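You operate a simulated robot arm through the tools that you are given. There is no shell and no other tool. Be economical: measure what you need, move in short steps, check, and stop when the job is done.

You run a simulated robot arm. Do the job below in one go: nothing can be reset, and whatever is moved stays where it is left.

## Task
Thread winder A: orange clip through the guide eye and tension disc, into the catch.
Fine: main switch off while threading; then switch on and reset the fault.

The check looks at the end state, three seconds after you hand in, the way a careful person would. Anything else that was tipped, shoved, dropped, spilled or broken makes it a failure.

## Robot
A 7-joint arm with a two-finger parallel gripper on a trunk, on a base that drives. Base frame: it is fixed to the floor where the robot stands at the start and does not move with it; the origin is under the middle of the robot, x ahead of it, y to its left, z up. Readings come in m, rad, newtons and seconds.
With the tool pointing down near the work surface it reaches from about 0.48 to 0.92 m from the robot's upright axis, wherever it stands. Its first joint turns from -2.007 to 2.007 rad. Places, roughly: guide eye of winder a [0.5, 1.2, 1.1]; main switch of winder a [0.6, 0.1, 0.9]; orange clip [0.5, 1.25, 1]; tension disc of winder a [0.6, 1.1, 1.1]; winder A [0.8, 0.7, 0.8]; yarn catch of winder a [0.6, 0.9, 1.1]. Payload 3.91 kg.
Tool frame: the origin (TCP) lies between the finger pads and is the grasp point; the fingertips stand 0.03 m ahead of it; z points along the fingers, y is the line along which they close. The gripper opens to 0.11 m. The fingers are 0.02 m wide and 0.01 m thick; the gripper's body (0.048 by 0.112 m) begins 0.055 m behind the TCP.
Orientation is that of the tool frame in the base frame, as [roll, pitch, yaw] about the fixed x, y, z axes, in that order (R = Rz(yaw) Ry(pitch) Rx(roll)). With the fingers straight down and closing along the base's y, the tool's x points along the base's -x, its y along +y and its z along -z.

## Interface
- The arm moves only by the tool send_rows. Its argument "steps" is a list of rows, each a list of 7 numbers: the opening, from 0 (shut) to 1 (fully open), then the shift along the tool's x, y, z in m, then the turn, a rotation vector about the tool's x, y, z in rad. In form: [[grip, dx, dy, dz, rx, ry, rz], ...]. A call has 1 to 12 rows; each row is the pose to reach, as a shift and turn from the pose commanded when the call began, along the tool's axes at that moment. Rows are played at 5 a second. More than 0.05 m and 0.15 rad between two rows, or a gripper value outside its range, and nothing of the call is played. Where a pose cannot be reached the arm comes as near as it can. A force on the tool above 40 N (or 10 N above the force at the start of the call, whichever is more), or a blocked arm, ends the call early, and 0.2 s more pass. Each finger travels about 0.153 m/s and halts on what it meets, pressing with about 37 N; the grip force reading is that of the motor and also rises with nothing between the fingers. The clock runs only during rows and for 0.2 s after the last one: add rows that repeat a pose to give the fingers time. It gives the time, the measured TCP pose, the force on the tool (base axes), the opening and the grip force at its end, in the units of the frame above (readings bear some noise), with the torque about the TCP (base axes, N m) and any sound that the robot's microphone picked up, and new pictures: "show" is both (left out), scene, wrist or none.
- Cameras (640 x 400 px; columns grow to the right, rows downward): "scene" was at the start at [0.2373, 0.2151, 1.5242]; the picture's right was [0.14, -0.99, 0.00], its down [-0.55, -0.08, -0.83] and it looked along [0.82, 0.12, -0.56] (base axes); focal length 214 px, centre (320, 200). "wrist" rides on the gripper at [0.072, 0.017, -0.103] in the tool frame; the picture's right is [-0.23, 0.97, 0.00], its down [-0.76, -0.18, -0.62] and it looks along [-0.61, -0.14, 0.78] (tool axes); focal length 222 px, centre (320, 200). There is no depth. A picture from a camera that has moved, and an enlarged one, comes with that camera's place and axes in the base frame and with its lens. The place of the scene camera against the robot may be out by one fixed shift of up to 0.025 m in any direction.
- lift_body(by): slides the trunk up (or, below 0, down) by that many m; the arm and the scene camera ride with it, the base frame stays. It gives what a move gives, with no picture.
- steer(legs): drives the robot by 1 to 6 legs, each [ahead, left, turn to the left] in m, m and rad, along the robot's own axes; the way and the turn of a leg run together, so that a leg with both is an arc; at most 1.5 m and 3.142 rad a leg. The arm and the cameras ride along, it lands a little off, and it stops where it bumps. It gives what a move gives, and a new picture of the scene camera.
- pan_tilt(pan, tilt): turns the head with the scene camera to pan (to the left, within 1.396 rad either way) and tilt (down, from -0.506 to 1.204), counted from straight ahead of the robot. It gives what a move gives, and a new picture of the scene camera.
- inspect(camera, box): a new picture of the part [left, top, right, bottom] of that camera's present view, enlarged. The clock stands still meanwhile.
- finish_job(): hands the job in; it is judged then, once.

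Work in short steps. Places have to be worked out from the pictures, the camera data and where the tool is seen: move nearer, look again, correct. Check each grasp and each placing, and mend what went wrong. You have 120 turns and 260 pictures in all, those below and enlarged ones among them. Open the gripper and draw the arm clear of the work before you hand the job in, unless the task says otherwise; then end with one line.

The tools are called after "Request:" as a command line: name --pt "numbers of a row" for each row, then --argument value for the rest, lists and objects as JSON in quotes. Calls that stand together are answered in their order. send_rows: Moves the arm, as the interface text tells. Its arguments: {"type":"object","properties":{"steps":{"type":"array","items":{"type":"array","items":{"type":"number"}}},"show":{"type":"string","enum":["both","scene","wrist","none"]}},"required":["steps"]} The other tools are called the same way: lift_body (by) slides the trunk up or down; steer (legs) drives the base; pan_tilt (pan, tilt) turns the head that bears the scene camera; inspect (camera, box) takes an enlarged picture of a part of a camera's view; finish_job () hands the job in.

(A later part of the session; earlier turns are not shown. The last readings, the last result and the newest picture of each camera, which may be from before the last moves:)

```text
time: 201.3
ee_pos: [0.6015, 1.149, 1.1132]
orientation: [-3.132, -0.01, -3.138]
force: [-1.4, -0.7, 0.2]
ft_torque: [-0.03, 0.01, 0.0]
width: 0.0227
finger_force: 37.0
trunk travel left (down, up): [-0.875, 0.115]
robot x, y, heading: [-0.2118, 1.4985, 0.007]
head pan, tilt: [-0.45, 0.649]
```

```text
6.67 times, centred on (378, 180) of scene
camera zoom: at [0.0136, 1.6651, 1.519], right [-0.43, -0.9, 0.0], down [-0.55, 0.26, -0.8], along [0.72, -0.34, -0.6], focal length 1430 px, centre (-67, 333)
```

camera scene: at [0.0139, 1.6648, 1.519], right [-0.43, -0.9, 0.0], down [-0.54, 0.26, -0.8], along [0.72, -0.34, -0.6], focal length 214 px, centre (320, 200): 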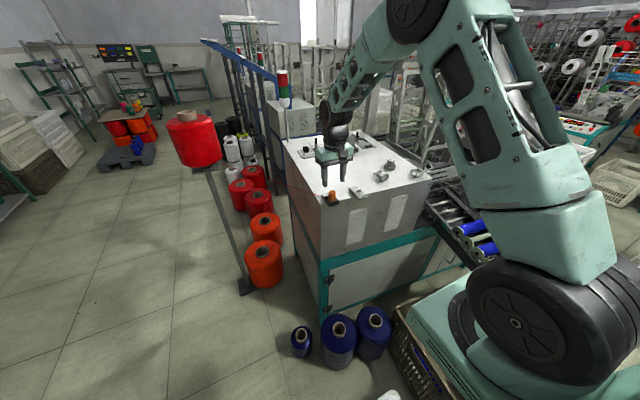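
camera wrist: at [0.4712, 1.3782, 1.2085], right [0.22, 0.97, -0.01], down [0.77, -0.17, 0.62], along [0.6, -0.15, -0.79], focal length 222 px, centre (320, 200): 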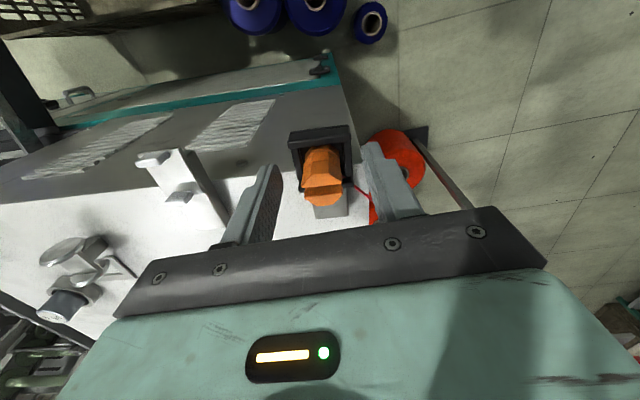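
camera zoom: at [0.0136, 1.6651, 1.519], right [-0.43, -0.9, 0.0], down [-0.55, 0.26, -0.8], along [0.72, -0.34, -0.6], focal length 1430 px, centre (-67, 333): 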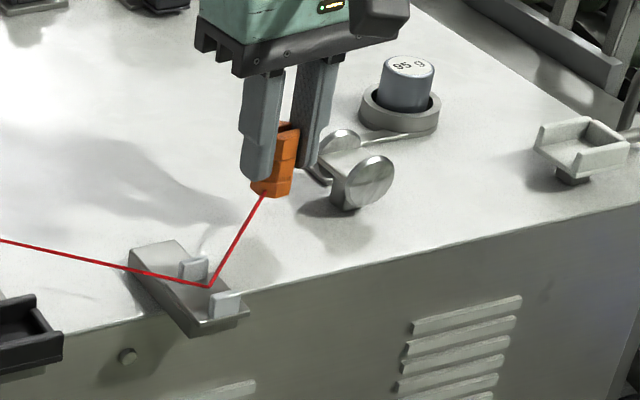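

I take a tight close-up of the disc assembly to see the slot.

Request:
inspect --camera "scene" --box '[370, 162, 402, 182]'

Request:
inspect --camera "wrist" --box '[190, 120, 290, 215]'

```text
16.00 times, centred on (386, 172) of scene
camera zoom: at [0.0136, 1.6651, 1.519], right [-0.43, -0.9, 0.0], down [-0.55, 0.26, -0.8], along [0.72, -0.34, -0.6], focal length 3432 px, centre (-736, 648)
```

zoom: 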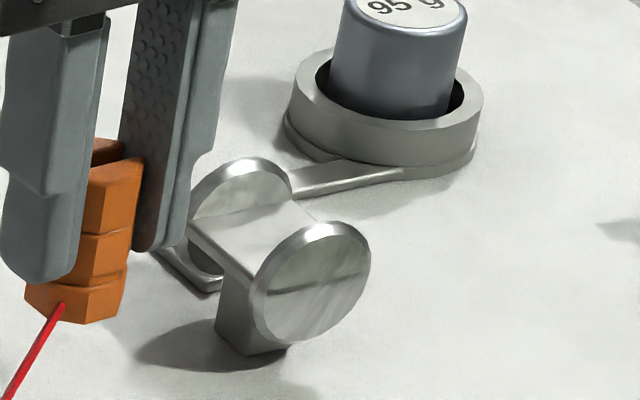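

```text
4.21 times, centred on (240, 168) of wrist
camera zoom: at [0.5299, 1.167, 1.2173], right [0.22, 0.97, -0.01], down [0.77, -0.17, 0.62], along [0.6, -0.15, -0.79], focal length 935 px, centre (657, 337)
```

zoom: 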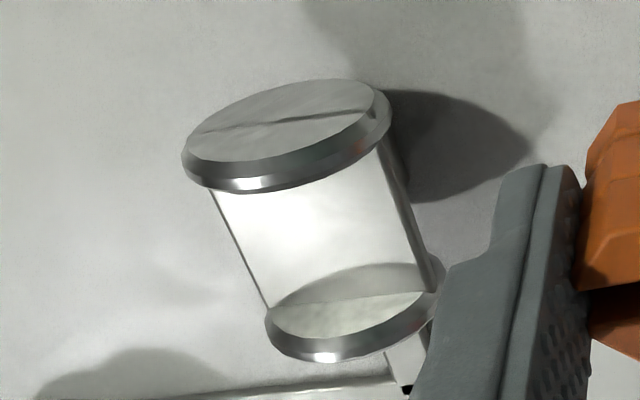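

The "disc" is a shelf with two flange discs; the clip must pass just over the shelf between them (gap centre x≈0.6035, shelf z≈1.07, disc tops ≈1.083). I raise a little and line up.

Request:
send_rows --pt "0.1 -0.005 0.0 -0.011 0 0 0" --pt "0.1 -0.005 -0.018 -0.011 0 0 0" --show "none"

Request:
inspect --camera "scene" --box '[370, 162, 402, 182]'

Request:
inspect --camera "wrist" --box '[200, 120, 360, 220]'

```text
time: 201.9
ee_pos: [0.6068, 1.1331, 1.1233]
orientation: [-3.13, -0.014, -3.138]
force: [-0.3, -0.3, 0.6]
ft_torque: [-0.04, 0.0, -0.01]
width: 0.0228
finger_force: 37.3
trunk travel left (down, up): [-0.875, 0.115]
robot x, y, heading: [-0.2107, 1.5022, 0.008]
head pan, tilt: [-0.45, 0.649]
```

```text
16.00 times, centred on (386, 172) of scene
camera zoom: at [0.0139, 1.6652, 1.5189], right [-0.43, -0.9, 0.0], down [-0.55, 0.26, -0.8], along [0.72, -0.34, -0.6], focal length 3432 px, centre (-736, 648)
```

zoom: 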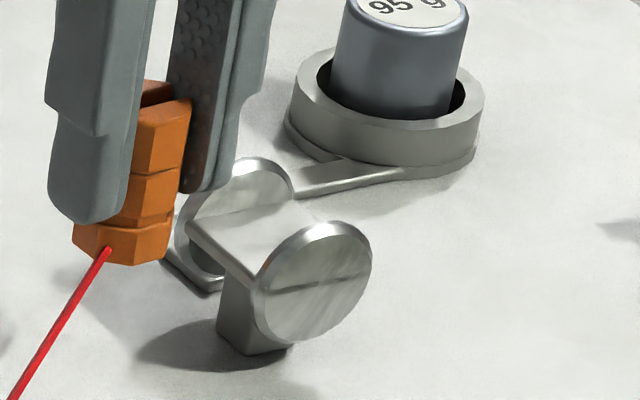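

```text
4.00 times, centred on (280, 170) of wrist
camera zoom: at [0.5354, 1.1501, 1.2274], right [0.22, 0.97, -0.01], down [0.77, -0.17, 0.62], along [0.6, -0.15, -0.79], focal length 888 px, centre (480, 320)
```

zoom: 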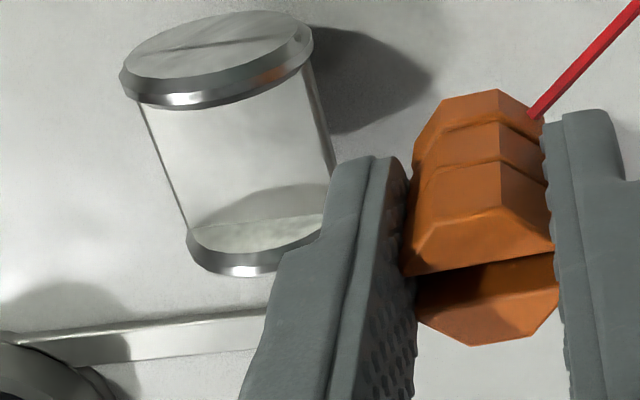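

Projection shows the clip will pass centred, ~5 mm above the shelf. Move through along -y.

Request:
send_rows --pt "0.1 0 -0.015 0.001 0 0 0" --pt "0.1 0 -0.03 0.002 0 0 0" --pt "0.1 0 -0.043 0.002 0 0 0" --show "none"

Request:
inspect --camera "scene" --box '[370, 162, 402, 182]'

Request:
inspect --camera "wrist" --box '[200, 120, 360, 220]'

```text
time: 202.7
ee_pos: [0.6074, 1.0984, 1.1224]
orientation: [3.141, -0.016, -3.132]
force: [-15.6, 33.4, 4.4]
ft_torque: [1.29, 0.53, 0.35]
width: 0.0231
finger_force: 36.6
trunk travel left (down, up): [-0.875, 0.115]
robot x, y, heading: [-0.2148, 1.5015, 0.005]
head pan, tilt: [-0.45, 0.649]
```

```text
16.00 times, centred on (386, 172) of scene
camera zoom: at [0.0124, 1.6678, 1.519], right [-0.43, -0.9, 0.0], down [-0.55, 0.26, -0.8], along [0.72, -0.34, -0.6], focal length 3432 px, centre (-736, 648)
```

zoom: 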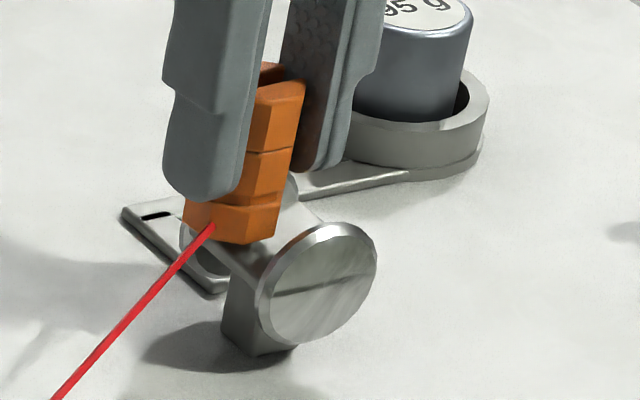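

```text
4.00 times, centred on (280, 170) of wrist
camera zoom: at [0.5353, 1.1142, 1.2265], right [0.22, 0.98, 0.0], down [0.77, -0.17, 0.61], along [0.6, -0.14, -0.79], focal length 888 px, centre (480, 320)
```

zoom: 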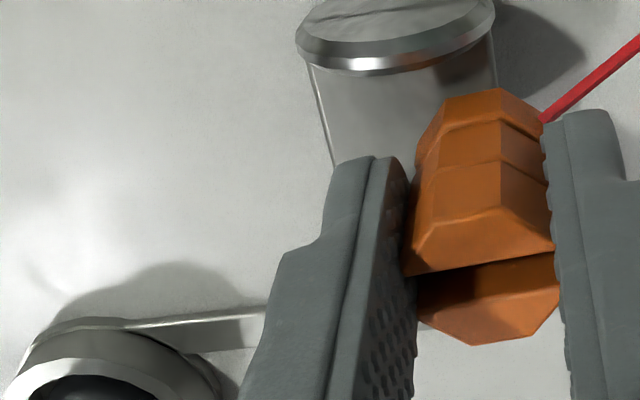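

Contact (33 N) with the far disc side. I back off and shift toward -x by ~6 mm.

Request:
send_rows --pt "0.1 0 0.015 0 0 0 0" --pt "0.1 0.0 0.03 0 0 0 0" --pt "0.1 0.006 0.03 -0.002 0 0 0" --show "none"

Request:
inspect --camera "scene" --box '[370, 162, 402, 182]'

Request:
inspect --camera "wrist" --box '[200, 120, 360, 220]'

```text
time: 203.5
ee_pos: [0.601, 1.1187, 1.1233]
orientation: [-3.13, -0.011, -3.14]
force: [-0.5, -0.2, -0.4]
ft_torque: [0.02, 0.01, 0.0]
width: 0.0228
finger_force: 36.9
trunk travel left (down, up): [-0.875, 0.115]
robot x, y, heading: [-0.2138, 1.5002, 0.005]
head pan, tilt: [-0.45, 0.649]
```

```text
16.00 times, centred on (386, 172) of scene
camera zoom: at [0.0141, 1.6646, 1.5189], right [-0.43, -0.9, 0.0], down [-0.55, 0.26, -0.8], along [0.72, -0.34, -0.6], focal length 3432 px, centre (-736, 648)
```

zoom: 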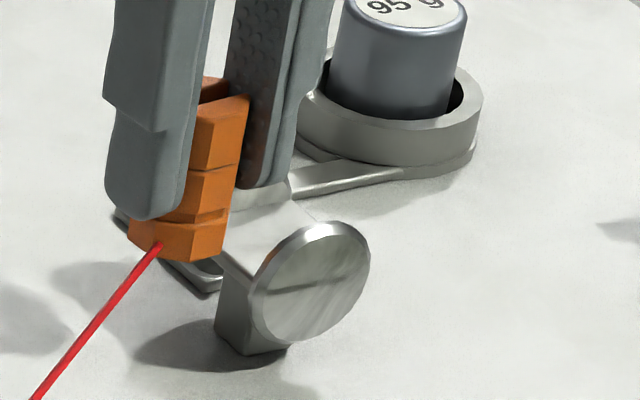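

```text
4.00 times, centred on (280, 170) of wrist
camera zoom: at [0.5296, 1.1362, 1.228], right [0.23, 0.97, -0.01], down [0.77, -0.17, 0.62], along [0.6, -0.15, -0.79], focal length 888 px, centre (480, 320)
```

zoom: 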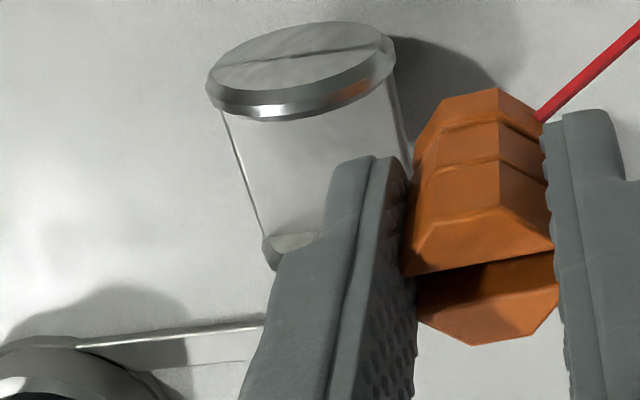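

Rechecking offsets: the clip's centre is ~+3 mm from TCP in x, so x=0.601 is right for the gap (0.589–0.619). I advance again slowly.

Request:
send_rows --pt "0.1 0 -0.01 0 0 0 0" --pt "0.1 0 -0.02 0 0 0 0" --pt "0.1 0 -0.028 0 0 0 0" --show "none"

Request:
inspect --camera "scene" --box '[370, 162, 402, 182]'

Request:
inspect --camera "wrist" --box '[200, 120, 360, 220]'

```text
time: 204.3
ee_pos: [0.6024, 1.0902, 1.1246]
orientation: [-3.131, -0.011, -3.138]
force: [-0.3, 0.7, 0.1]
ft_torque: [0.0, 0.02, 0.0]
width: 0.0229
finger_force: 36.6
trunk travel left (down, up): [-0.875, 0.115]
robot x, y, heading: [-0.2143, 1.4931, 0.005]
head pan, tilt: [-0.45, 0.649]
```

```text
16.00 times, centred on (386, 172) of scene
camera zoom: at [0.0139, 1.665, 1.5189], right [-0.43, -0.9, 0.0], down [-0.55, 0.26, -0.8], along [0.72, -0.34, -0.6], focal length 3432 px, centre (-736, 648)
```

zoom: 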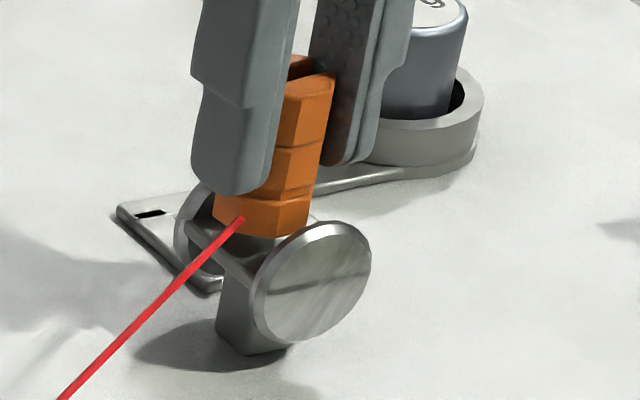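

```text
4.00 times, centred on (280, 170) of wrist
camera zoom: at [0.5298, 1.1089, 1.2282], right [0.22, 0.97, -0.01], down [0.77, -0.17, 0.62], along [0.6, -0.15, -0.79], focal length 888 px, centre (480, 320)
```

zoom: 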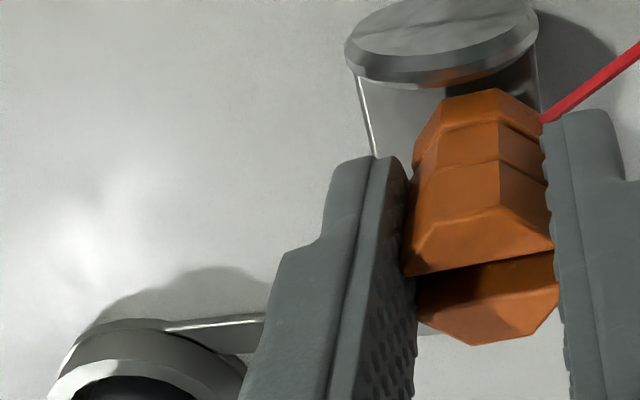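

No force now; the clip is between the discs. Continue through to the other side.

Request:
send_rows --pt "0.1 0 -0.012 0 0 0 0" --pt "0.1 0 -0.024 0 0 0 0" --pt "0.1 0 -0.036 0 0 0 0" --pt "0.1 0 -0.045 0 0 0 0" --show "none"

Request:
inspect --camera "scene" --box '[350, 155, 446, 215]'

Request:
inspect --camera "wrist" --box '[60, 60, 380, 260]'

```text
time: 205.3
ee_pos: [0.6018, 1.0452, 1.1251]
orientation: [-3.131, -0.01, -3.137]
force: [-0.6, 0.2, 0.1]
ft_torque: [-0.05, 0.0, 0.04]
width: 0.0228
finger_force: 37.1
trunk travel left (down, up): [-0.875, 0.115]
robot x, y, heading: [-0.2143, 1.4977, 0.002]
head pan, tilt: [-0.45, 0.649]
```

```text
6.67 times, centred on (398, 185) of scene
camera zoom: at [0.0139, 1.665, 1.5189], right [-0.43, -0.9, 0.0], down [-0.55, 0.26, -0.8], along [0.72, -0.34, -0.6], focal length 1430 px, centre (-200, 300)
```

zoom: 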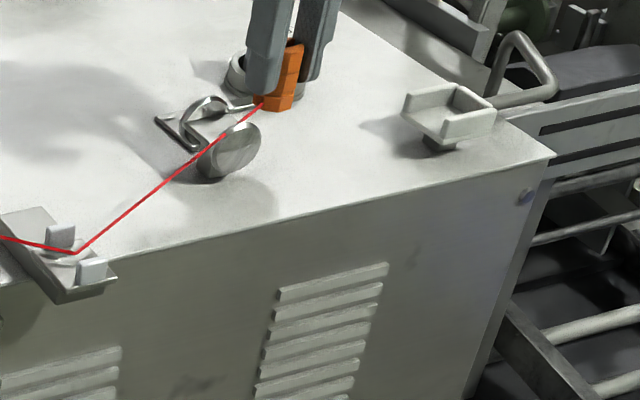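

```text
2.00 times, centred on (220, 160) of wrist
camera zoom: at [0.53, 1.0635, 1.2289], right [0.22, 0.97, -0.01], down [0.77, -0.17, 0.62], along [0.6, -0.15, -0.79], focal length 444 px, centre (520, 280)
```

zoom: 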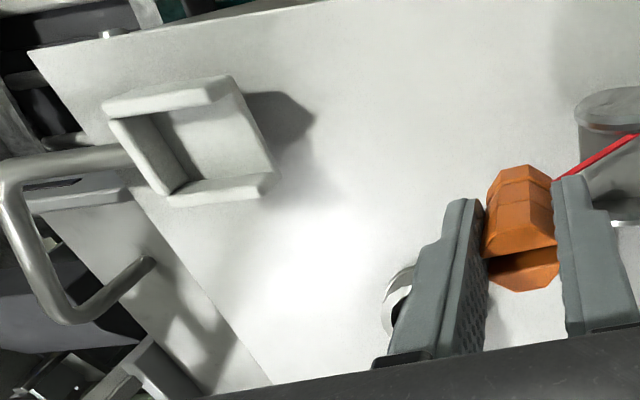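

The yarn now runs between the discs. The catch tray is at x≈0.549–0.586, y≈0.91–0.948, walls ≈1.063 high, open toward +y. I move above it.

Request:
send_rows --pt "0.1 0.0 -0.03 0 0 0 0" --pt "0.1 0.012 -0.06 0 0 0 0" --pt "0.1 0.025 -0.085 0 0 0 0" --pt "0.1 0.036 -0.1 0 0 0 0" --show "none"

Request:
inspect --camera "scene" --box '[390, 150, 454, 190]'

Request:
inspect --camera "wrist" --box '[140, 80, 380, 230]'

```text
time: 206.3
ee_pos: [0.5667, 0.9451, 1.1259]
orientation: [-3.132, -0.013, -3.139]
force: [-0.1, 0.0, 0.6]
ft_torque: [0.04, -0.02, -0.04]
width: 0.0228
finger_force: 36.7
trunk travel left (down, up): [-0.875, 0.115]
robot x, y, heading: [-0.2145, 1.4992, -0.001]
head pan, tilt: [-0.45, 0.649]
```

```text
10.00 times, centred on (422, 170) of scene
camera zoom: at [0.014, 1.665, 1.5189], right [-0.43, -0.9, 0.0], down [-0.55, 0.26, -0.8], along [0.72, -0.34, -0.6], focal length 2145 px, centre (-700, 500)
```

zoom: 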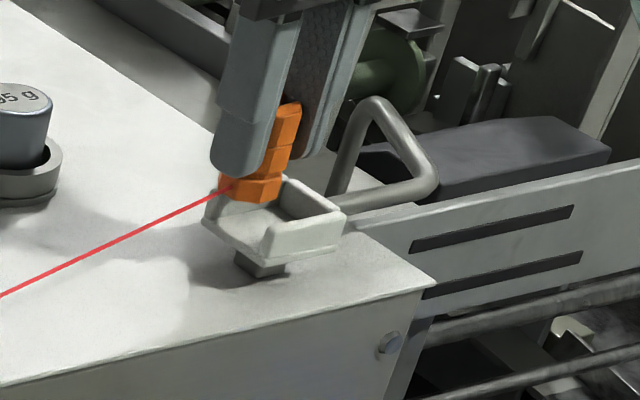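

```text
2.67 times, centred on (260, 155) of wrist
camera zoom: at [0.4944, 0.9633, 1.2299], right [0.22, 0.97, -0.01], down [0.77, -0.17, 0.62], along [0.6, -0.15, -0.79], focal length 592 px, centre (480, 320)
```

zoom: 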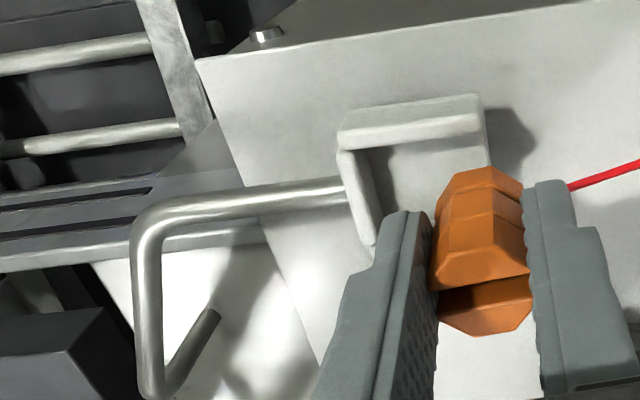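

I nudge to centre over the tray and lower gently.

Request:
send_rows --pt "0.1 0.0025 -0.013 0 0 0 0" --pt "0.1 0.0025 -0.013 0.01 0 0 0" --pt "0.1 0.0025 -0.013 0.018 0 0 0" --show "none"

Request:
inspect --camera "scene" --box '[406, 158, 438, 178]'

Request:
inspect --camera "wrist" --box '[220, 100, 380, 200]'

```text
time: 207.1
ee_pos: [0.564, 0.9318, 1.1085]
orientation: [-3.13, -0.01, -3.137]
force: [-0.1, 0.0, -0.4]
ft_torque: [0.01, 0.03, 0.01]
width: 0.0227
finger_force: 37.0
trunk travel left (down, up): [-0.875, 0.115]
robot x, y, heading: [-0.212, 1.5013, 0.002]
head pan, tilt: [-0.45, 0.649]
```

```text
16.00 times, centred on (422, 168) of scene
camera zoom: at [0.0139, 1.6648, 1.5189], right [-0.43, -0.9, 0.0], down [-0.55, 0.26, -0.8], along [0.72, -0.34, -0.6], focal length 3432 px, centre (-1312, 712)
```

zoom: 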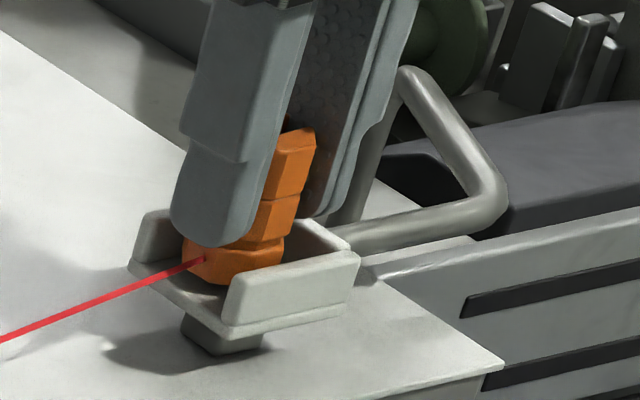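

```text
4.00 times, centred on (300, 150) of wrist
camera zoom: at [0.4917, 0.95, 1.2127], right [0.22, 0.97, -0.01], down [0.77, -0.17, 0.62], along [0.6, -0.15, -0.79], focal length 888 px, centre (400, 400)
```

zoom: 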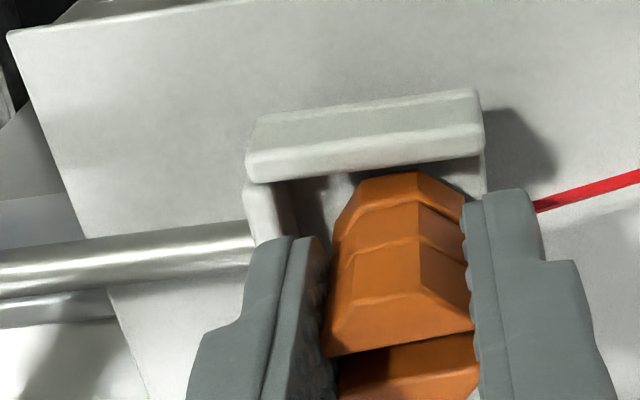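

The clip is inside the tray's walls. Lower until it rests.

Request:
send_rows --pt "0.1 0 -0.002 0.004 0 0 0" --pt "0.1 0 -0.002 0.008 0 0 0" --pt "0.1 0 -0.002 0.01 0 0 0" --show "none"

Request:
inspect --camera "scene" --box '[406, 158, 438, 178]'

```text
time: 207.9
ee_pos: [0.5646, 0.9315, 1.1046]
orientation: [-3.127, -0.005, -3.138]
force: [-3.4, 5.8, 31.6]
ft_torque: [0.26, -0.01, 0.04]
width: 0.0227
finger_force: 37.3
trunk travel left (down, up): [-0.875, 0.115]
robot x, y, heading: [-0.2146, 1.5002, 0.003]
head pan, tilt: [-0.45, 0.649]
```

```text
16.00 times, centred on (422, 168) of scene
camera zoom: at [0.0121, 1.6664, 1.5196], right [-0.43, -0.9, 0.0], down [-0.54, 0.26, -0.8], along [0.72, -0.34, -0.6], focal length 3432 px, centre (-1312, 712)
```

zoom: 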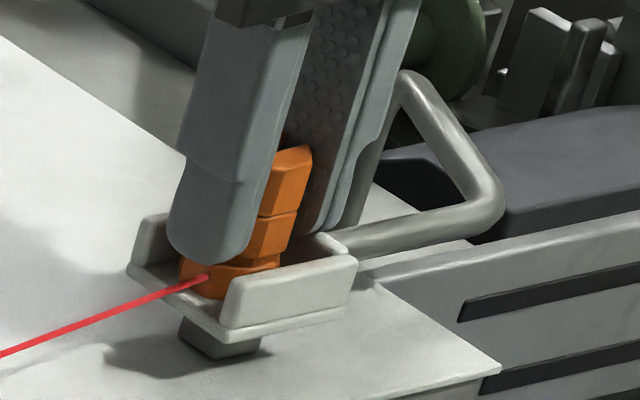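

It's seated on the tray floor. I relieve the pressure, open slightly and rise straight up.

Request:
send_rows --pt "0.1 0 0.0 -0.005 0 0 0" --pt "0.28 0 0.0 -0.006 0 0 0" --pt "0.32 0 0.0 -0.008 0 0 0" --pt "0.34 0 0 -0.02 0 0 0" --pt "0.34 0 0 -0.05 0 0 0" --show "none"

Request:
inspect --camera "scene" --box '[350, 150, 446, 210]'

Request:
inspect --camera "wrist" --box '[180, 80, 420, 230]'

```text
time: 209.1
ee_pos: [0.5632, 0.9309, 1.1474]
orientation: [-3.132, -0.012, -3.138]
force: [0.1, -0.4, 0.1]
ft_torque: [0.0, 0.0, 0.01]
width: 0.0376
finger_force: 0.0
trunk travel left (down, up): [-0.875, 0.115]
robot x, y, heading: [-0.2126, 1.5002, -0.002]
head pan, tilt: [-0.45, 0.649]
```

```text
6.67 times, centred on (398, 180) of scene
camera zoom: at [0.0141, 1.6646, 1.5188], right [-0.43, -0.9, 0.0], down [-0.55, 0.26, -0.8], along [0.72, -0.34, -0.6], focal length 1430 px, centre (-200, 333)
```

zoom: 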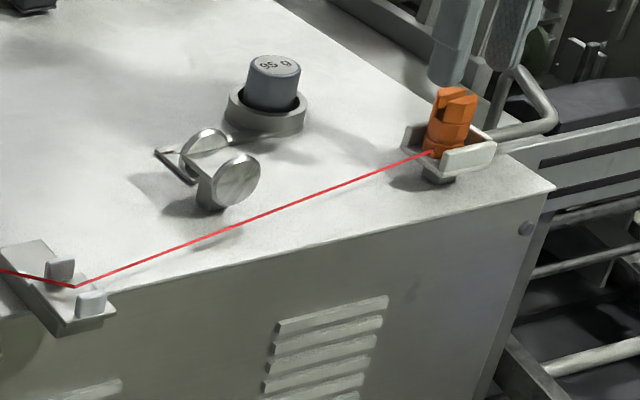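

```text
2.67 times, centred on (300, 155) of wrist
camera zoom: at [0.4913, 0.9484, 1.2514], right [0.22, 0.97, -0.01], down [0.77, -0.17, 0.62], along [0.6, -0.15, -0.79], focal length 592 px, centre (373, 320)
```

zoom: 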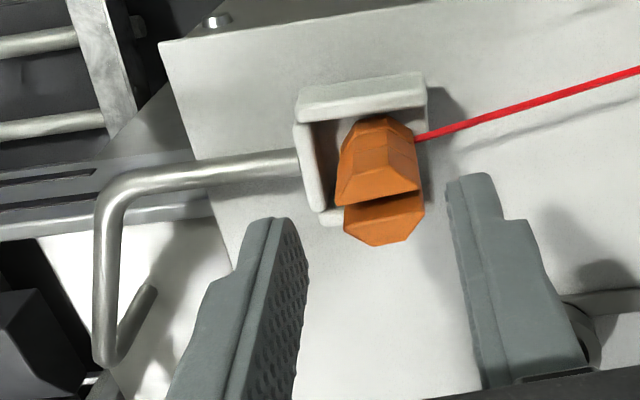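

The yarn runs from the guide straight to the catch, in front of the discs: it was not caught between them (I passed too high). I'll re-grip the clip, take it back and pass the discs lower.

Request:
send_rows --pt "0.36 0 0.0 0.02 0 0 0" --pt "0.36 0 0.0 0.04 0 0 0" --pt "0.3 0 0 0.0425 0 0 0" --pt "0.1 0 0 0.0425 0 0 0" --pt "0.1 0 0 0.0425 0 0 0" --show "none"

Request:
inspect --camera "scene" --box '[406, 158, 438, 178]'

```text
time: 210.3
ee_pos: [0.5649, 0.9307, 1.105]
orientation: [-3.132, -0.011, -3.139]
force: [-0.2, -0.6, 2.6]
ft_torque: [0.02, 0.02, 0.01]
width: 0.0228
finger_force: 37.1
trunk travel left (down, up): [-0.875, 0.115]
robot x, y, heading: [-0.2137, 1.5018, 0.006]
head pan, tilt: [-0.45, 0.649]
```

```text
16.00 times, centred on (422, 168) of scene
camera zoom: at [0.0138, 1.6649, 1.519], right [-0.43, -0.9, 0.0], down [-0.55, 0.26, -0.8], along [0.72, -0.34, -0.6], focal length 3432 px, centre (-1312, 712)
```

zoom: 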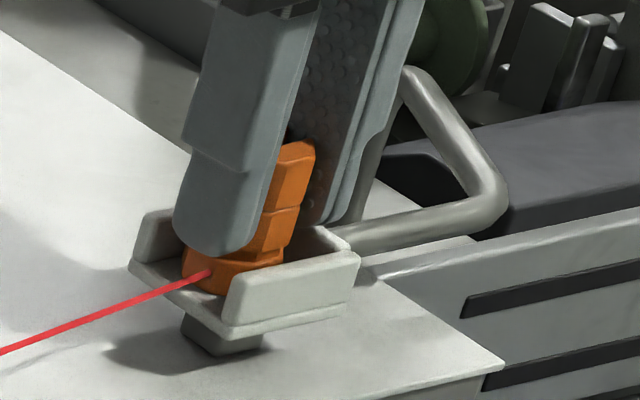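

Gripped again. I lift slightly and go back along the front of the discs to their +y side.

Request:
send_rows --pt "0.1 0 0.0 -0.03 0 0 0" --pt "0.1 0.01 0.04 -0.03 0 0 0" --pt "0.1 0.02 0.08 -0.03 0 0 0" --pt "0.1 0.02 0.12 -0.03 0 0 0" --pt "0.1 0.02 0.16 -0.03 0 0 0" --pt "0.1 0.02 0.2 -0.03 0 0 0" --pt "0.1 0.02 0.225 -0.03 0 0 0" --pt "0.1 -0.01 0.225 -0.03 0 0 0" --pt "0.1 -0.036 0.22 -0.02 0 0 0" --pt "0.1 -0.036 0.21 -0.02 0 0 0" --show "none"

Request:
inspect --camera "scene" --box '[346, 155, 410, 195]'

Request:
inspect --camera "wrist" --box '[200, 120, 360, 220]'

```text
time: 212.5
ee_pos: [0.5991, 1.1407, 1.1215]
orientation: [-3.131, -0.014, -3.137]
force: [0.2, 0.7, -0.1]
ft_torque: [-0.01, 0.02, 0.04]
width: 0.0227
finger_force: 36.8
trunk travel left (down, up): [-0.875, 0.115]
robot x, y, heading: [-0.2139, 1.4957, -0.0]
head pan, tilt: [-0.45, 0.649]
```

```text
10.00 times, centred on (378, 175) of scene
camera zoom: at [0.014, 1.6651, 1.5189], right [-0.43, -0.9, 0.0], down [-0.55, 0.26, -0.8], along [0.72, -0.34, -0.6], focal length 2145 px, centre (-260, 450)
```

zoom: 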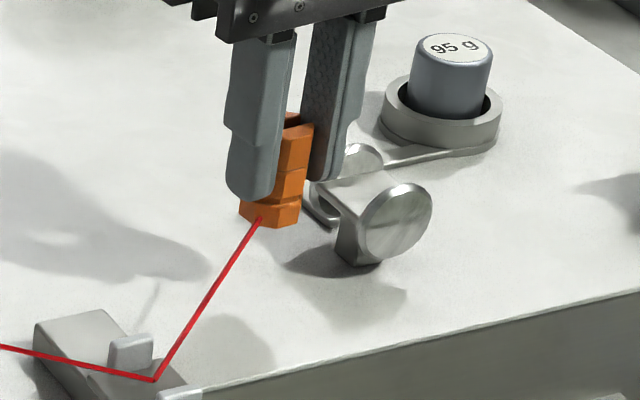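

```text
4.00 times, centred on (280, 170) of wrist
camera zoom: at [0.5266, 1.1585, 1.2266], right [0.22, 0.97, -0.01], down [0.77, -0.17, 0.62], along [0.6, -0.15, -0.79], focal length 888 px, centre (480, 320)
```

zoom: 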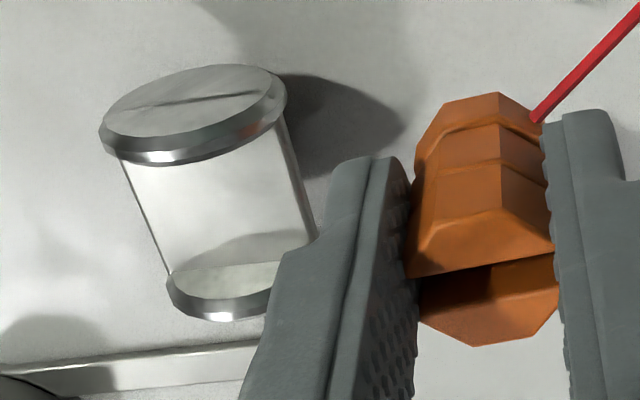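

Guide still holds. I enter between the discs at x≈0.602 and lower until the clip just touches the shelf.

Request:
send_rows --pt "0.1 -0.0025 -0.01 -0.003 0 0 0" --pt "0.1 -0.0025 -0.025 -0.003 0 0 0" --pt "0.1 -0.0025 -0.04 -0.003 0 0 0" --pt "0.1 -0.0025 -0.05 -0.003 0 0 0" --pt "0.1 -0.0025 -0.05 -0.001 0 0 0" --pt "0.1 -0.0025 -0.05 0.001 0 0 0" --pt "0.1 -0.0025 -0.05 0.003 0 0 0" --show "none"

Request:
inspect --camera "scene" --box '[370, 162, 402, 182]'

```text
time: 214.1
ee_pos: [0.6017, 1.0898, 1.1215]
orientation: [-3.132, -0.01, -3.138]
force: [0.6, 0.1, 0.5]
ft_torque: [0.0, -0.03, -0.04]
width: 0.0227
finger_force: 37.5
trunk travel left (down, up): [-0.875, 0.115]
robot x, y, heading: [-0.2109, 1.4996, 0.004]
head pan, tilt: [-0.45, 0.649]
```

```text
16.00 times, centred on (386, 172) of scene
camera zoom: at [0.0139, 1.6648, 1.519], right [-0.43, -0.9, 0.0], down [-0.55, 0.26, -0.8], along [0.72, -0.34, -0.6], focal length 3432 px, centre (-736, 648)
```

zoom: 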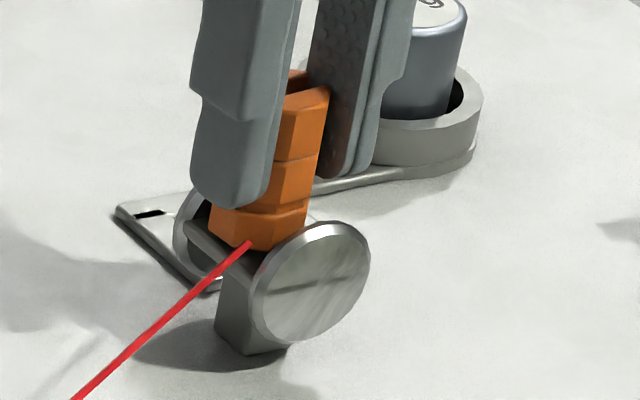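

Request:
send_rows --pt "0.1 0 0 0.002 0 0 0" --pt "0.1 0 0 0.004 0 0 0" --pt "0.1 0 0 0.006 0 0 0" --pt "0.1 0 0 0.007 0 0 0" --show "none"

```text
time: 215.1
ee_pos: [0.6023, 1.0902, 1.1172]
orientation: [-3.128, -0.005, -3.139]
force: [-0.6, 0.2, 25.9]
ft_torque: [0.06, -0.1, 0.0]
width: 0.0227
finger_force: 37.2
trunk travel left (down, up): [-0.875, 0.115]
robot x, y, heading: [-0.2129, 1.4965, 0.004]
head pan, tilt: [-0.45, 0.649]
```

Shelf contact at TCP 1.117. I rise ~1.5 mm and slide out the far side, then toward +x so the yarn lies in the slot.

Request:
send_rows --pt "0.1 0 0 -0.0045 0 0 0" --pt "0.1 0 -0.012 -0.0045 0 0 0" --pt "0.1 0 -0.024 -0.0045 0 0 0" --pt "0.1 0 -0.036 -0.0045 0 0 0" --pt "0.1 0 -0.042 -0.0045 0 0 0" --show "none"

Request:
inspect --camera "scene" --box '[362, 157, 410, 187]'

Request:
inspect --camera "wrist" --box '[140, 100, 400, 260]'

```text
time: 216.3
ee_pos: [0.6004, 1.0483, 1.1168]
orientation: [-3.131, -0.013, -3.14]
force: [0.3, -0.4, 0.9]
ft_torque: [0.02, 0.0, -0.02]
width: 0.0227
finger_force: 36.8
trunk travel left (down, up): [-0.875, 0.115]
robot x, y, heading: [-0.2122, 1.4946, -0.001]
head pan, tilt: [-0.45, 0.649]
```

```text
13.33 times, centred on (386, 172) of scene
camera zoom: at [0.0141, 1.6646, 1.5188], right [-0.43, -0.9, 0.0], down [-0.55, 0.26, -0.8], along [0.72, -0.34, -0.6], focal length 2860 px, centre (-560, 573)
```

zoom: 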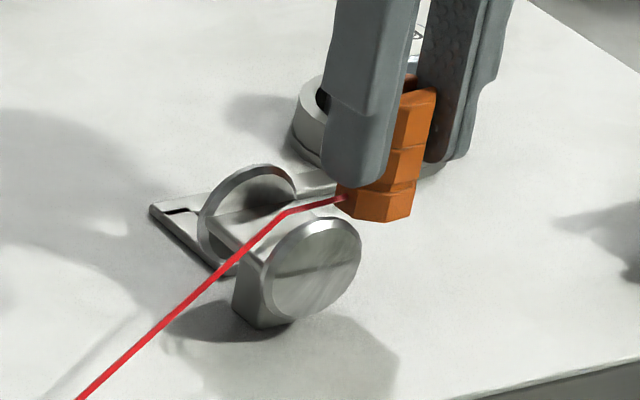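

```text
2.46 times, centred on (270, 180) of wrist
camera zoom: at [0.5288, 1.0659, 1.2215], right [0.23, 0.97, -0.01], down [0.77, -0.17, 0.62], along [0.6, -0.15, -0.79], focal length 547 px, centre (443, 249)
```

zoom: 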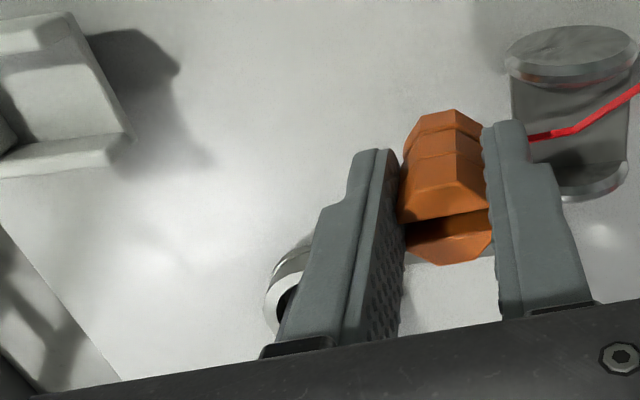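

The yarn is now caught between the discs. On to the catch, staying low.

Request:
send_rows --pt "0.1 0.0 -0.02 -0.002 0 0 0" --pt "0.1 0.006 -0.045 -0.005 0 0 0" --pt "0.1 0.018 -0.07 -0.005 0 0 0" --pt "0.1 0.03 -0.095 -0.005 0 0 0" --pt "0.1 0.0365 -0.117 -0.005 0 0 0" --pt "0.1 0.0365 -0.117 0.004 0 0 0" --show "none"

Request:
inspect --camera "scene" --box '[350, 150, 446, 210]'

Request:
inspect --camera "wrist" --box '[220, 100, 380, 200]'

```text
time: 217.7
ee_pos: [0.5674, 0.9324, 1.1195]
orientation: [-3.126, -0.007, -3.137]
force: [-1.2, 2.9, 14.4]
ft_torque: [0.11, -0.15, 0.01]
width: 0.0224
finger_force: 36.6
trunk travel left (down, up): [-0.875, 0.115]
robot x, y, heading: [-0.215, 1.5005, 0.006]
head pan, tilt: [-0.45, 0.649]
```

```text
6.67 times, centred on (398, 180) of scene
camera zoom: at [0.0131, 1.6656, 1.5194], right [-0.43, -0.9, 0.0], down [-0.55, 0.26, -0.8], along [0.72, -0.34, -0.6], focal length 1430 px, centre (-200, 333)
```

zoom: 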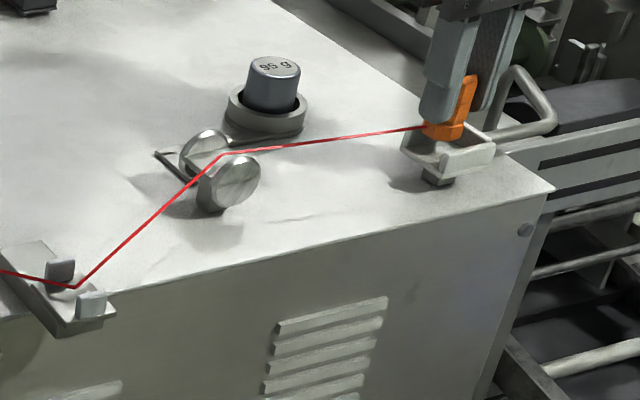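

```text
4.00 times, centred on (300, 150) of wrist
camera zoom: at [0.4941, 0.95, 1.2231], right [0.22, 0.97, -0.01], down [0.77, -0.17, 0.62], along [0.6, -0.15, -0.78], focal length 888 px, centre (400, 400)
```

zoom: 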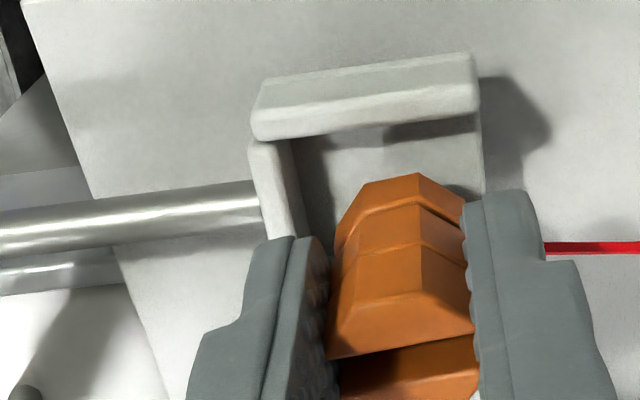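

Yarn path is right. Clip touches a wall top (x is 3 mm off); I rise, shift -x, and lower again.

Request:
send_rows --pt "0.1 0 0 -0.012 0 0 0" --pt "0.1 0.005 0 -0.012 0 0 0" --pt "0.1 0.005 0 0.0 0 0 0" --pt "0.1 0.005 0 0.006 0 0 0" --show "none"

Request:
inspect --camera "scene" --box '[406, 158, 438, 178]'

Request:
inspect --camera "wrist" --box '[220, 100, 380, 200]'

```text
time: 218.7
ee_pos: [0.5597, 0.9314, 1.1089]
orientation: [-3.131, -0.013, -3.138]
force: [0.2, 0.0, 0.3]
ft_torque: [0.0, 0.05, 0.01]
width: 0.0225
finger_force: 36.5
trunk travel left (down, up): [-0.875, 0.115]
robot x, y, heading: [-0.2088, 1.4965, 0.003]
head pan, tilt: [-0.45, 0.649]
```

```text
16.00 times, centred on (422, 168) of scene
camera zoom: at [0.0139, 1.6648, 1.5189], right [-0.43, -0.9, 0.0], down [-0.55, 0.26, -0.8], along [0.72, -0.34, -0.6], focal length 3432 px, centre (-1312, 712)
```

zoom: 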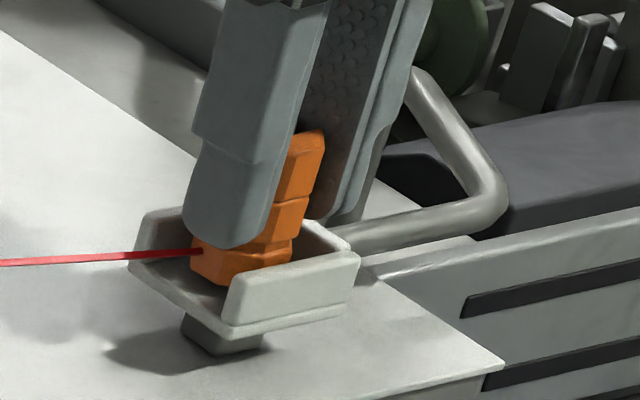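

```text
4.00 times, centred on (300, 150) of wrist
camera zoom: at [0.4885, 0.9492, 1.2139], right [0.22, 0.97, -0.01], down [0.77, -0.17, 0.62], along [0.6, -0.15, -0.79], focal length 888 px, centre (400, 400)
```

zoom: 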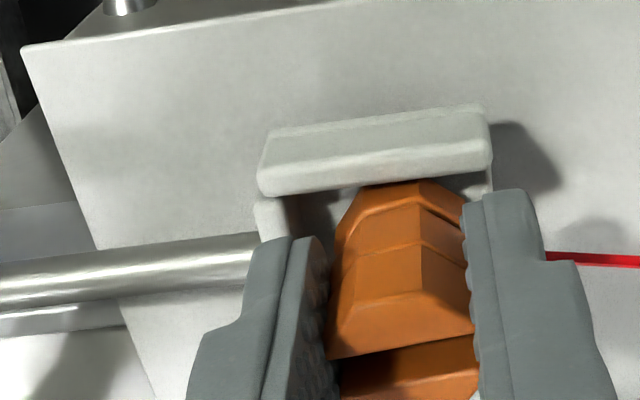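

Inside the tray. Lower to the floor and release.

Request:
send_rows --pt "0.1 -0.002 -0.001 0.003 0 0 0" --pt "0.1 -0.002 -0.001 0.006 0 0 0" --pt "0.1 -0.002 -0.001 0.007 0 0 0" --show "none"

Request:
send_rows --pt "0.1 0 0.0 -0.002 0 0 0" --pt "0.28 0 0.0 -0.003 0 0 0" --pt "0.33 0 0.0 -0.005 0 0 0" --pt "0.34 0 0 -0.02 0 0 0" --pt "0.34 0 0 -0.06 0 0 0" --show "none"

Request:
inspect --camera "scene" --box '[350, 150, 446, 210]'

Request:
inspect --camera "wrist" --box '[180, 80, 420, 230]'

```text
time: 219.5
ee_pos: [0.5615, 0.9287, 1.1056]
orientation: [-3.13, -0.01, -3.138]
force: [-0.7, -0.7, 12.4]
ft_torque: [-0.02, -0.03, 0.02]
width: 0.0227
finger_force: 37.2
trunk travel left (down, up): [-0.875, 0.115]
robot x, y, heading: [-0.2122, 1.4949, 0.006]
head pan, tilt: [-0.45, 0.649]
```

```text
time: 220.7
ee_pos: [0.5643, 0.9314, 1.1623]
orientation: [-3.134, -0.012, -3.137]
force: [0.7, 0.5, 0.1]
ft_torque: [0.03, 0.03, 0.0]
width: 0.0375
finger_force: 0.1
trunk travel left (down, up): [-0.875, 0.115]
robot x, y, heading: [-0.2134, 1.4993, 0.002]
head pan, tilt: [-0.45, 0.649]
```

```text
6.67 times, centred on (398, 180) of scene
camera zoom: at [0.0142, 1.6646, 1.5189], right [-0.43, -0.9, 0.0], down [-0.55, 0.26, -0.8], along [0.72, -0.34, -0.6], focal length 1430 px, centre (-200, 333)
```

zoom: 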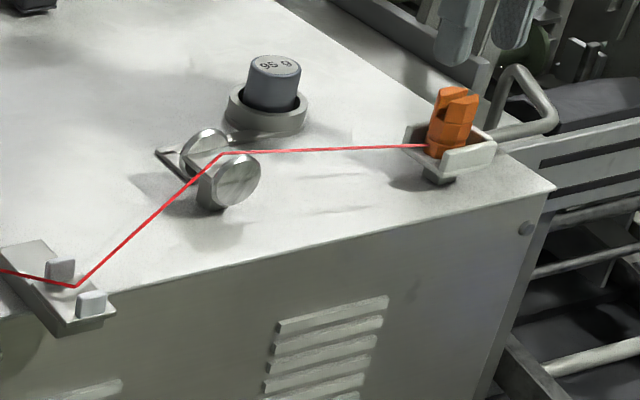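

```text
2.67 times, centred on (300, 155) of wrist
camera zoom: at [0.4914, 0.9488, 1.2661], right [0.22, 0.97, -0.01], down [0.77, -0.17, 0.62], along [0.6, -0.15, -0.79], focal length 592 px, centre (373, 320)
```

zoom: 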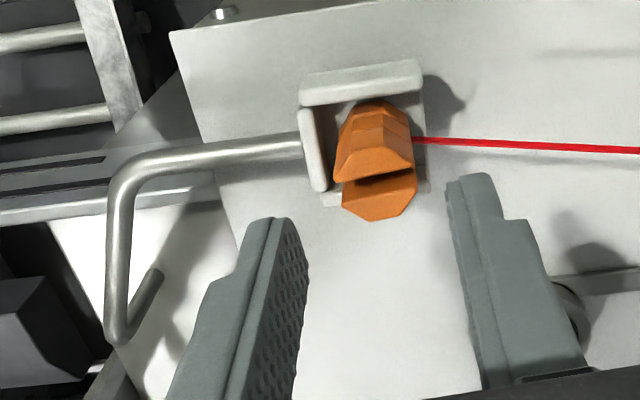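

Threading is done: yarn runs guide → discs → clip in the catch. Now I raise and withdraw the arm, back out, and drive to the front of the switch side (about [-0.41,0.03]); from there I can reach along the switch face with a horizontal tool.

Request:
send_rows --pt "0.34 0 0 -0.04 0 0 0" --pt "0.34 0.004 0.045 -0.05 0 0 0" --pt "0.34 0.008 0.09 -0.05 0 0 0" --pt "0.34 0.012 0.135 -0.05 0 0 0" --pt "0.34 0.016 0.18 -0.05 0 0 0" --pt "0.34 0.02 0.225 -0.05 0 0 0" --pt "0.3 0.024 0.27 -0.05 0 0 0" --pt "0.2 0.028 0.315 -0.05 0 0 0" --pt "0.1 0.032 0.36 -0.05 0 0 0" --pt "0.0 0.036 0.4 -0.05 0 0 0" --pt "0.0 0.04 0.43 -0.05 0 0 0" --show "none"

Request:
steer --legs '[[-0.5, 0, 0], [0, -1.47, 0], [0.3, 0, 0]]'

Request:
lift_body --by -0.22

Request:
pan_tilt --pan -0.2 --tilt 0.45

```text
time: 223.1
ee_pos: [0.5229, 1.3609, 1.2084]
orientation: [-3.132, -0.011, -3.139]
force: [0.3, 0.3, -0.4]
ft_torque: [0.04, 0.0, -0.04]
width: 0.0
finger_force: 37.3
trunk travel left (down, up): [-0.875, 0.115]
robot x, y, heading: [-0.2124, 1.4958, 0.003]
head pan, tilt: [-0.45, 0.649]
```

```text
time: 234.6
ee_pos: [0.3311, -0.1187, 1.2087]
orientation: [-3.131, -0.01, -3.139]
force: [0.3, 0.1, -0.2]
ft_torque: [0.01, 0.01, -0.01]
width: 0.0
finger_force: 37.4
trunk travel left (down, up): [-0.875, 0.115]
robot x, y, heading: [-0.4052, 0.0176, 0.003]
head pan, tilt: [-0.45, 0.649]
camera scene: at [-0.1774, 0.1863, 1.519], right [-0.43, -0.9, 0.0], down [-0.55, 0.26, -0.8], along [0.72, -0.34, -0.6], focal length 214 px, centre (320, 200)
```

scene: 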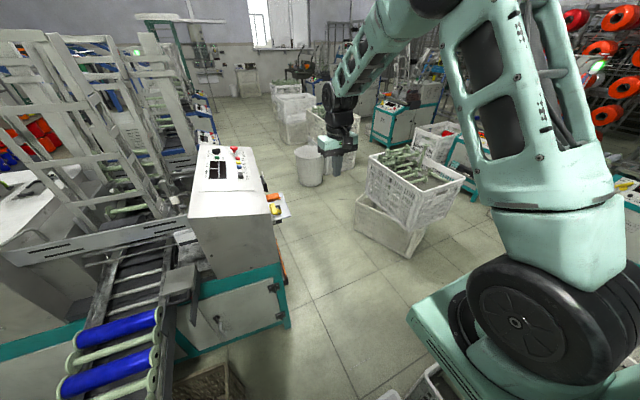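

```text
time: 236.9
ee_pos: [0.331, -0.1182, 0.9881]
orientation: [-3.13, -0.01, 3.141]
force: [0.8, 0.2, 0.8]
ft_torque: [0.01, -0.02, 0.02]
width: 0.0
finger_force: 36.9
trunk travel left (down, up): [-0.655, 0.335]
robot x, y, heading: [-0.4071, 0.0191, 0.003]
head pan, tilt: [-0.45, 0.649]
```

```text
time: 237.7
ee_pos: [0.3318, -0.119, 0.9884]
orientation: [-3.132, -0.011, -3.14]
force: [0.8, 0.8, -0.5]
ft_torque: [-0.01, -0.01, 0.02]
width: 0.0
finger_force: 37.3
trunk travel left (down, up): [-0.655, 0.335]
robot x, y, heading: [-0.404, 0.0194, 0.01]
head pan, tilt: [-0.201, 0.45]
camera scene: at [-0.1654, 0.2058, 1.3167], right [-0.2, -0.98, 0.0], down [-0.43, 0.09, -0.9], along [0.88, -0.18, -0.44], focal length 214 px, centre (320, 200)
```

scene: 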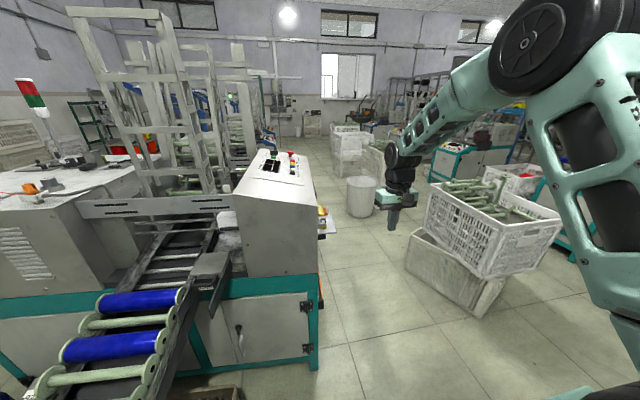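

In position. I turn the tool horizontal pointing +x, then roll it so the wrist camera is on the outer side, looking at the switch face.

Request:
send_rows --pt "0 -0.015 0.003 0.01 0 -0.14 0" --pt "0 -0.03 0.006 0.02 0 -0.28 0" --pt "0 -0.045 0.009 0.03 0 -0.42 0" --pt "0 -0.06 0.012 0.04 0 -0.56 0" --pt "0 -0.075 0.015 0.05 0 -0.7 0" --pt "0 -0.09 0.018 0.06 0 -0.84 0" --pt "0 -0.105 0.02 0.07 0 -0.98 0" --pt "0 -0.12 0.02 0.08 0 -1.12 0" --pt "0 -0.135 0.02 0.09 0 -1.26 0" --pt "0 -0.15 0.02 0.1 0 -1.4 0" --pt "0 -0.16 0.02 0.108 0 -1.55 0" --show "none"

Request:
send_rows --pt "0 0 0 0 0 0 -0.143" --pt "0 0 0 0 0 0 -0.286" --pt "0 0 0 0 0 0 -0.429" --pt "0 0 0 0 0 0 -0.572" --pt "0 0 0 0 0 0 -0.715" --pt "0 0 0 0 0 0 -0.858" --pt "0 0 0 0 0 0 -1.0" --pt "0 0 0 0 0 0 -1.143" --pt "0 0 0 0 0 0 -1.286" --pt "0 0 0 0 0 0 -1.43" --pt "0 0 0 0 0 0 -1.57" --show "both"

```text
time: 240.1
ee_pos: [0.4912, -0.099, 0.8792]
orientation: [-2.788, 1.538, -2.787]
force: [-0.5, -0.2, 0.4]
ft_torque: [0.02, 0.06, 0.01]
width: 0.0002
finger_force: 37.4
trunk travel left (down, up): [-0.655, 0.335]
robot x, y, heading: [-0.4044, 0.0218, 0.005]
head pan, tilt: [-0.201, 0.45]
```

```text
time: 242.5
ee_pos: [0.4911, -0.0999, 0.878]
orientation: [-1.604, -0.012, -1.57]
force: [0.0, -0.2, 0.2]
ft_torque: [-0.02, -0.05, 0.06]
width: 0.0
finger_force: 37.0
trunk travel left (down, up): [-0.655, 0.335]
robot x, y, heading: [-0.403, 0.0182, 0.006]
head pan, tilt: [-0.201, 0.45]
camera scene: at [-0.1654, 0.2058, 1.3168], right [-0.2, -0.98, 0.0], down [-0.43, 0.09, -0.9], along [0.88, -0.18, -0.44], focal length 214 px, centre (320, 200)
camera wrist: at [0.3857, -0.1721, 0.866], right [-0.03, 0.22, -0.98], down [-0.62, 0.76, 0.19], along [0.79, 0.61, 0.11], focal length 222 px, centre (320, 200)
```

scene: 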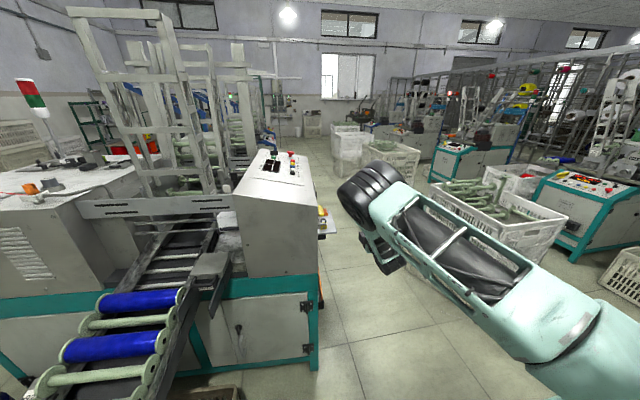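
wrist: 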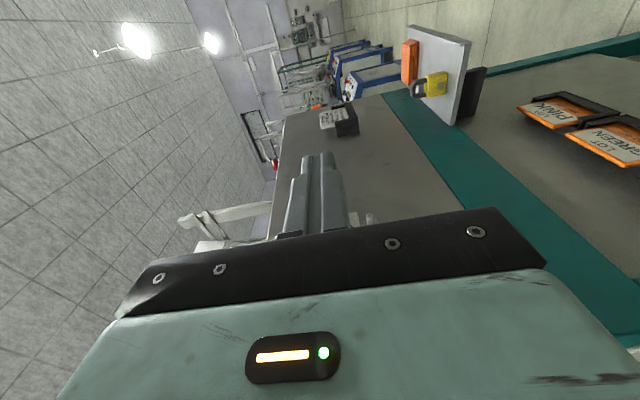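

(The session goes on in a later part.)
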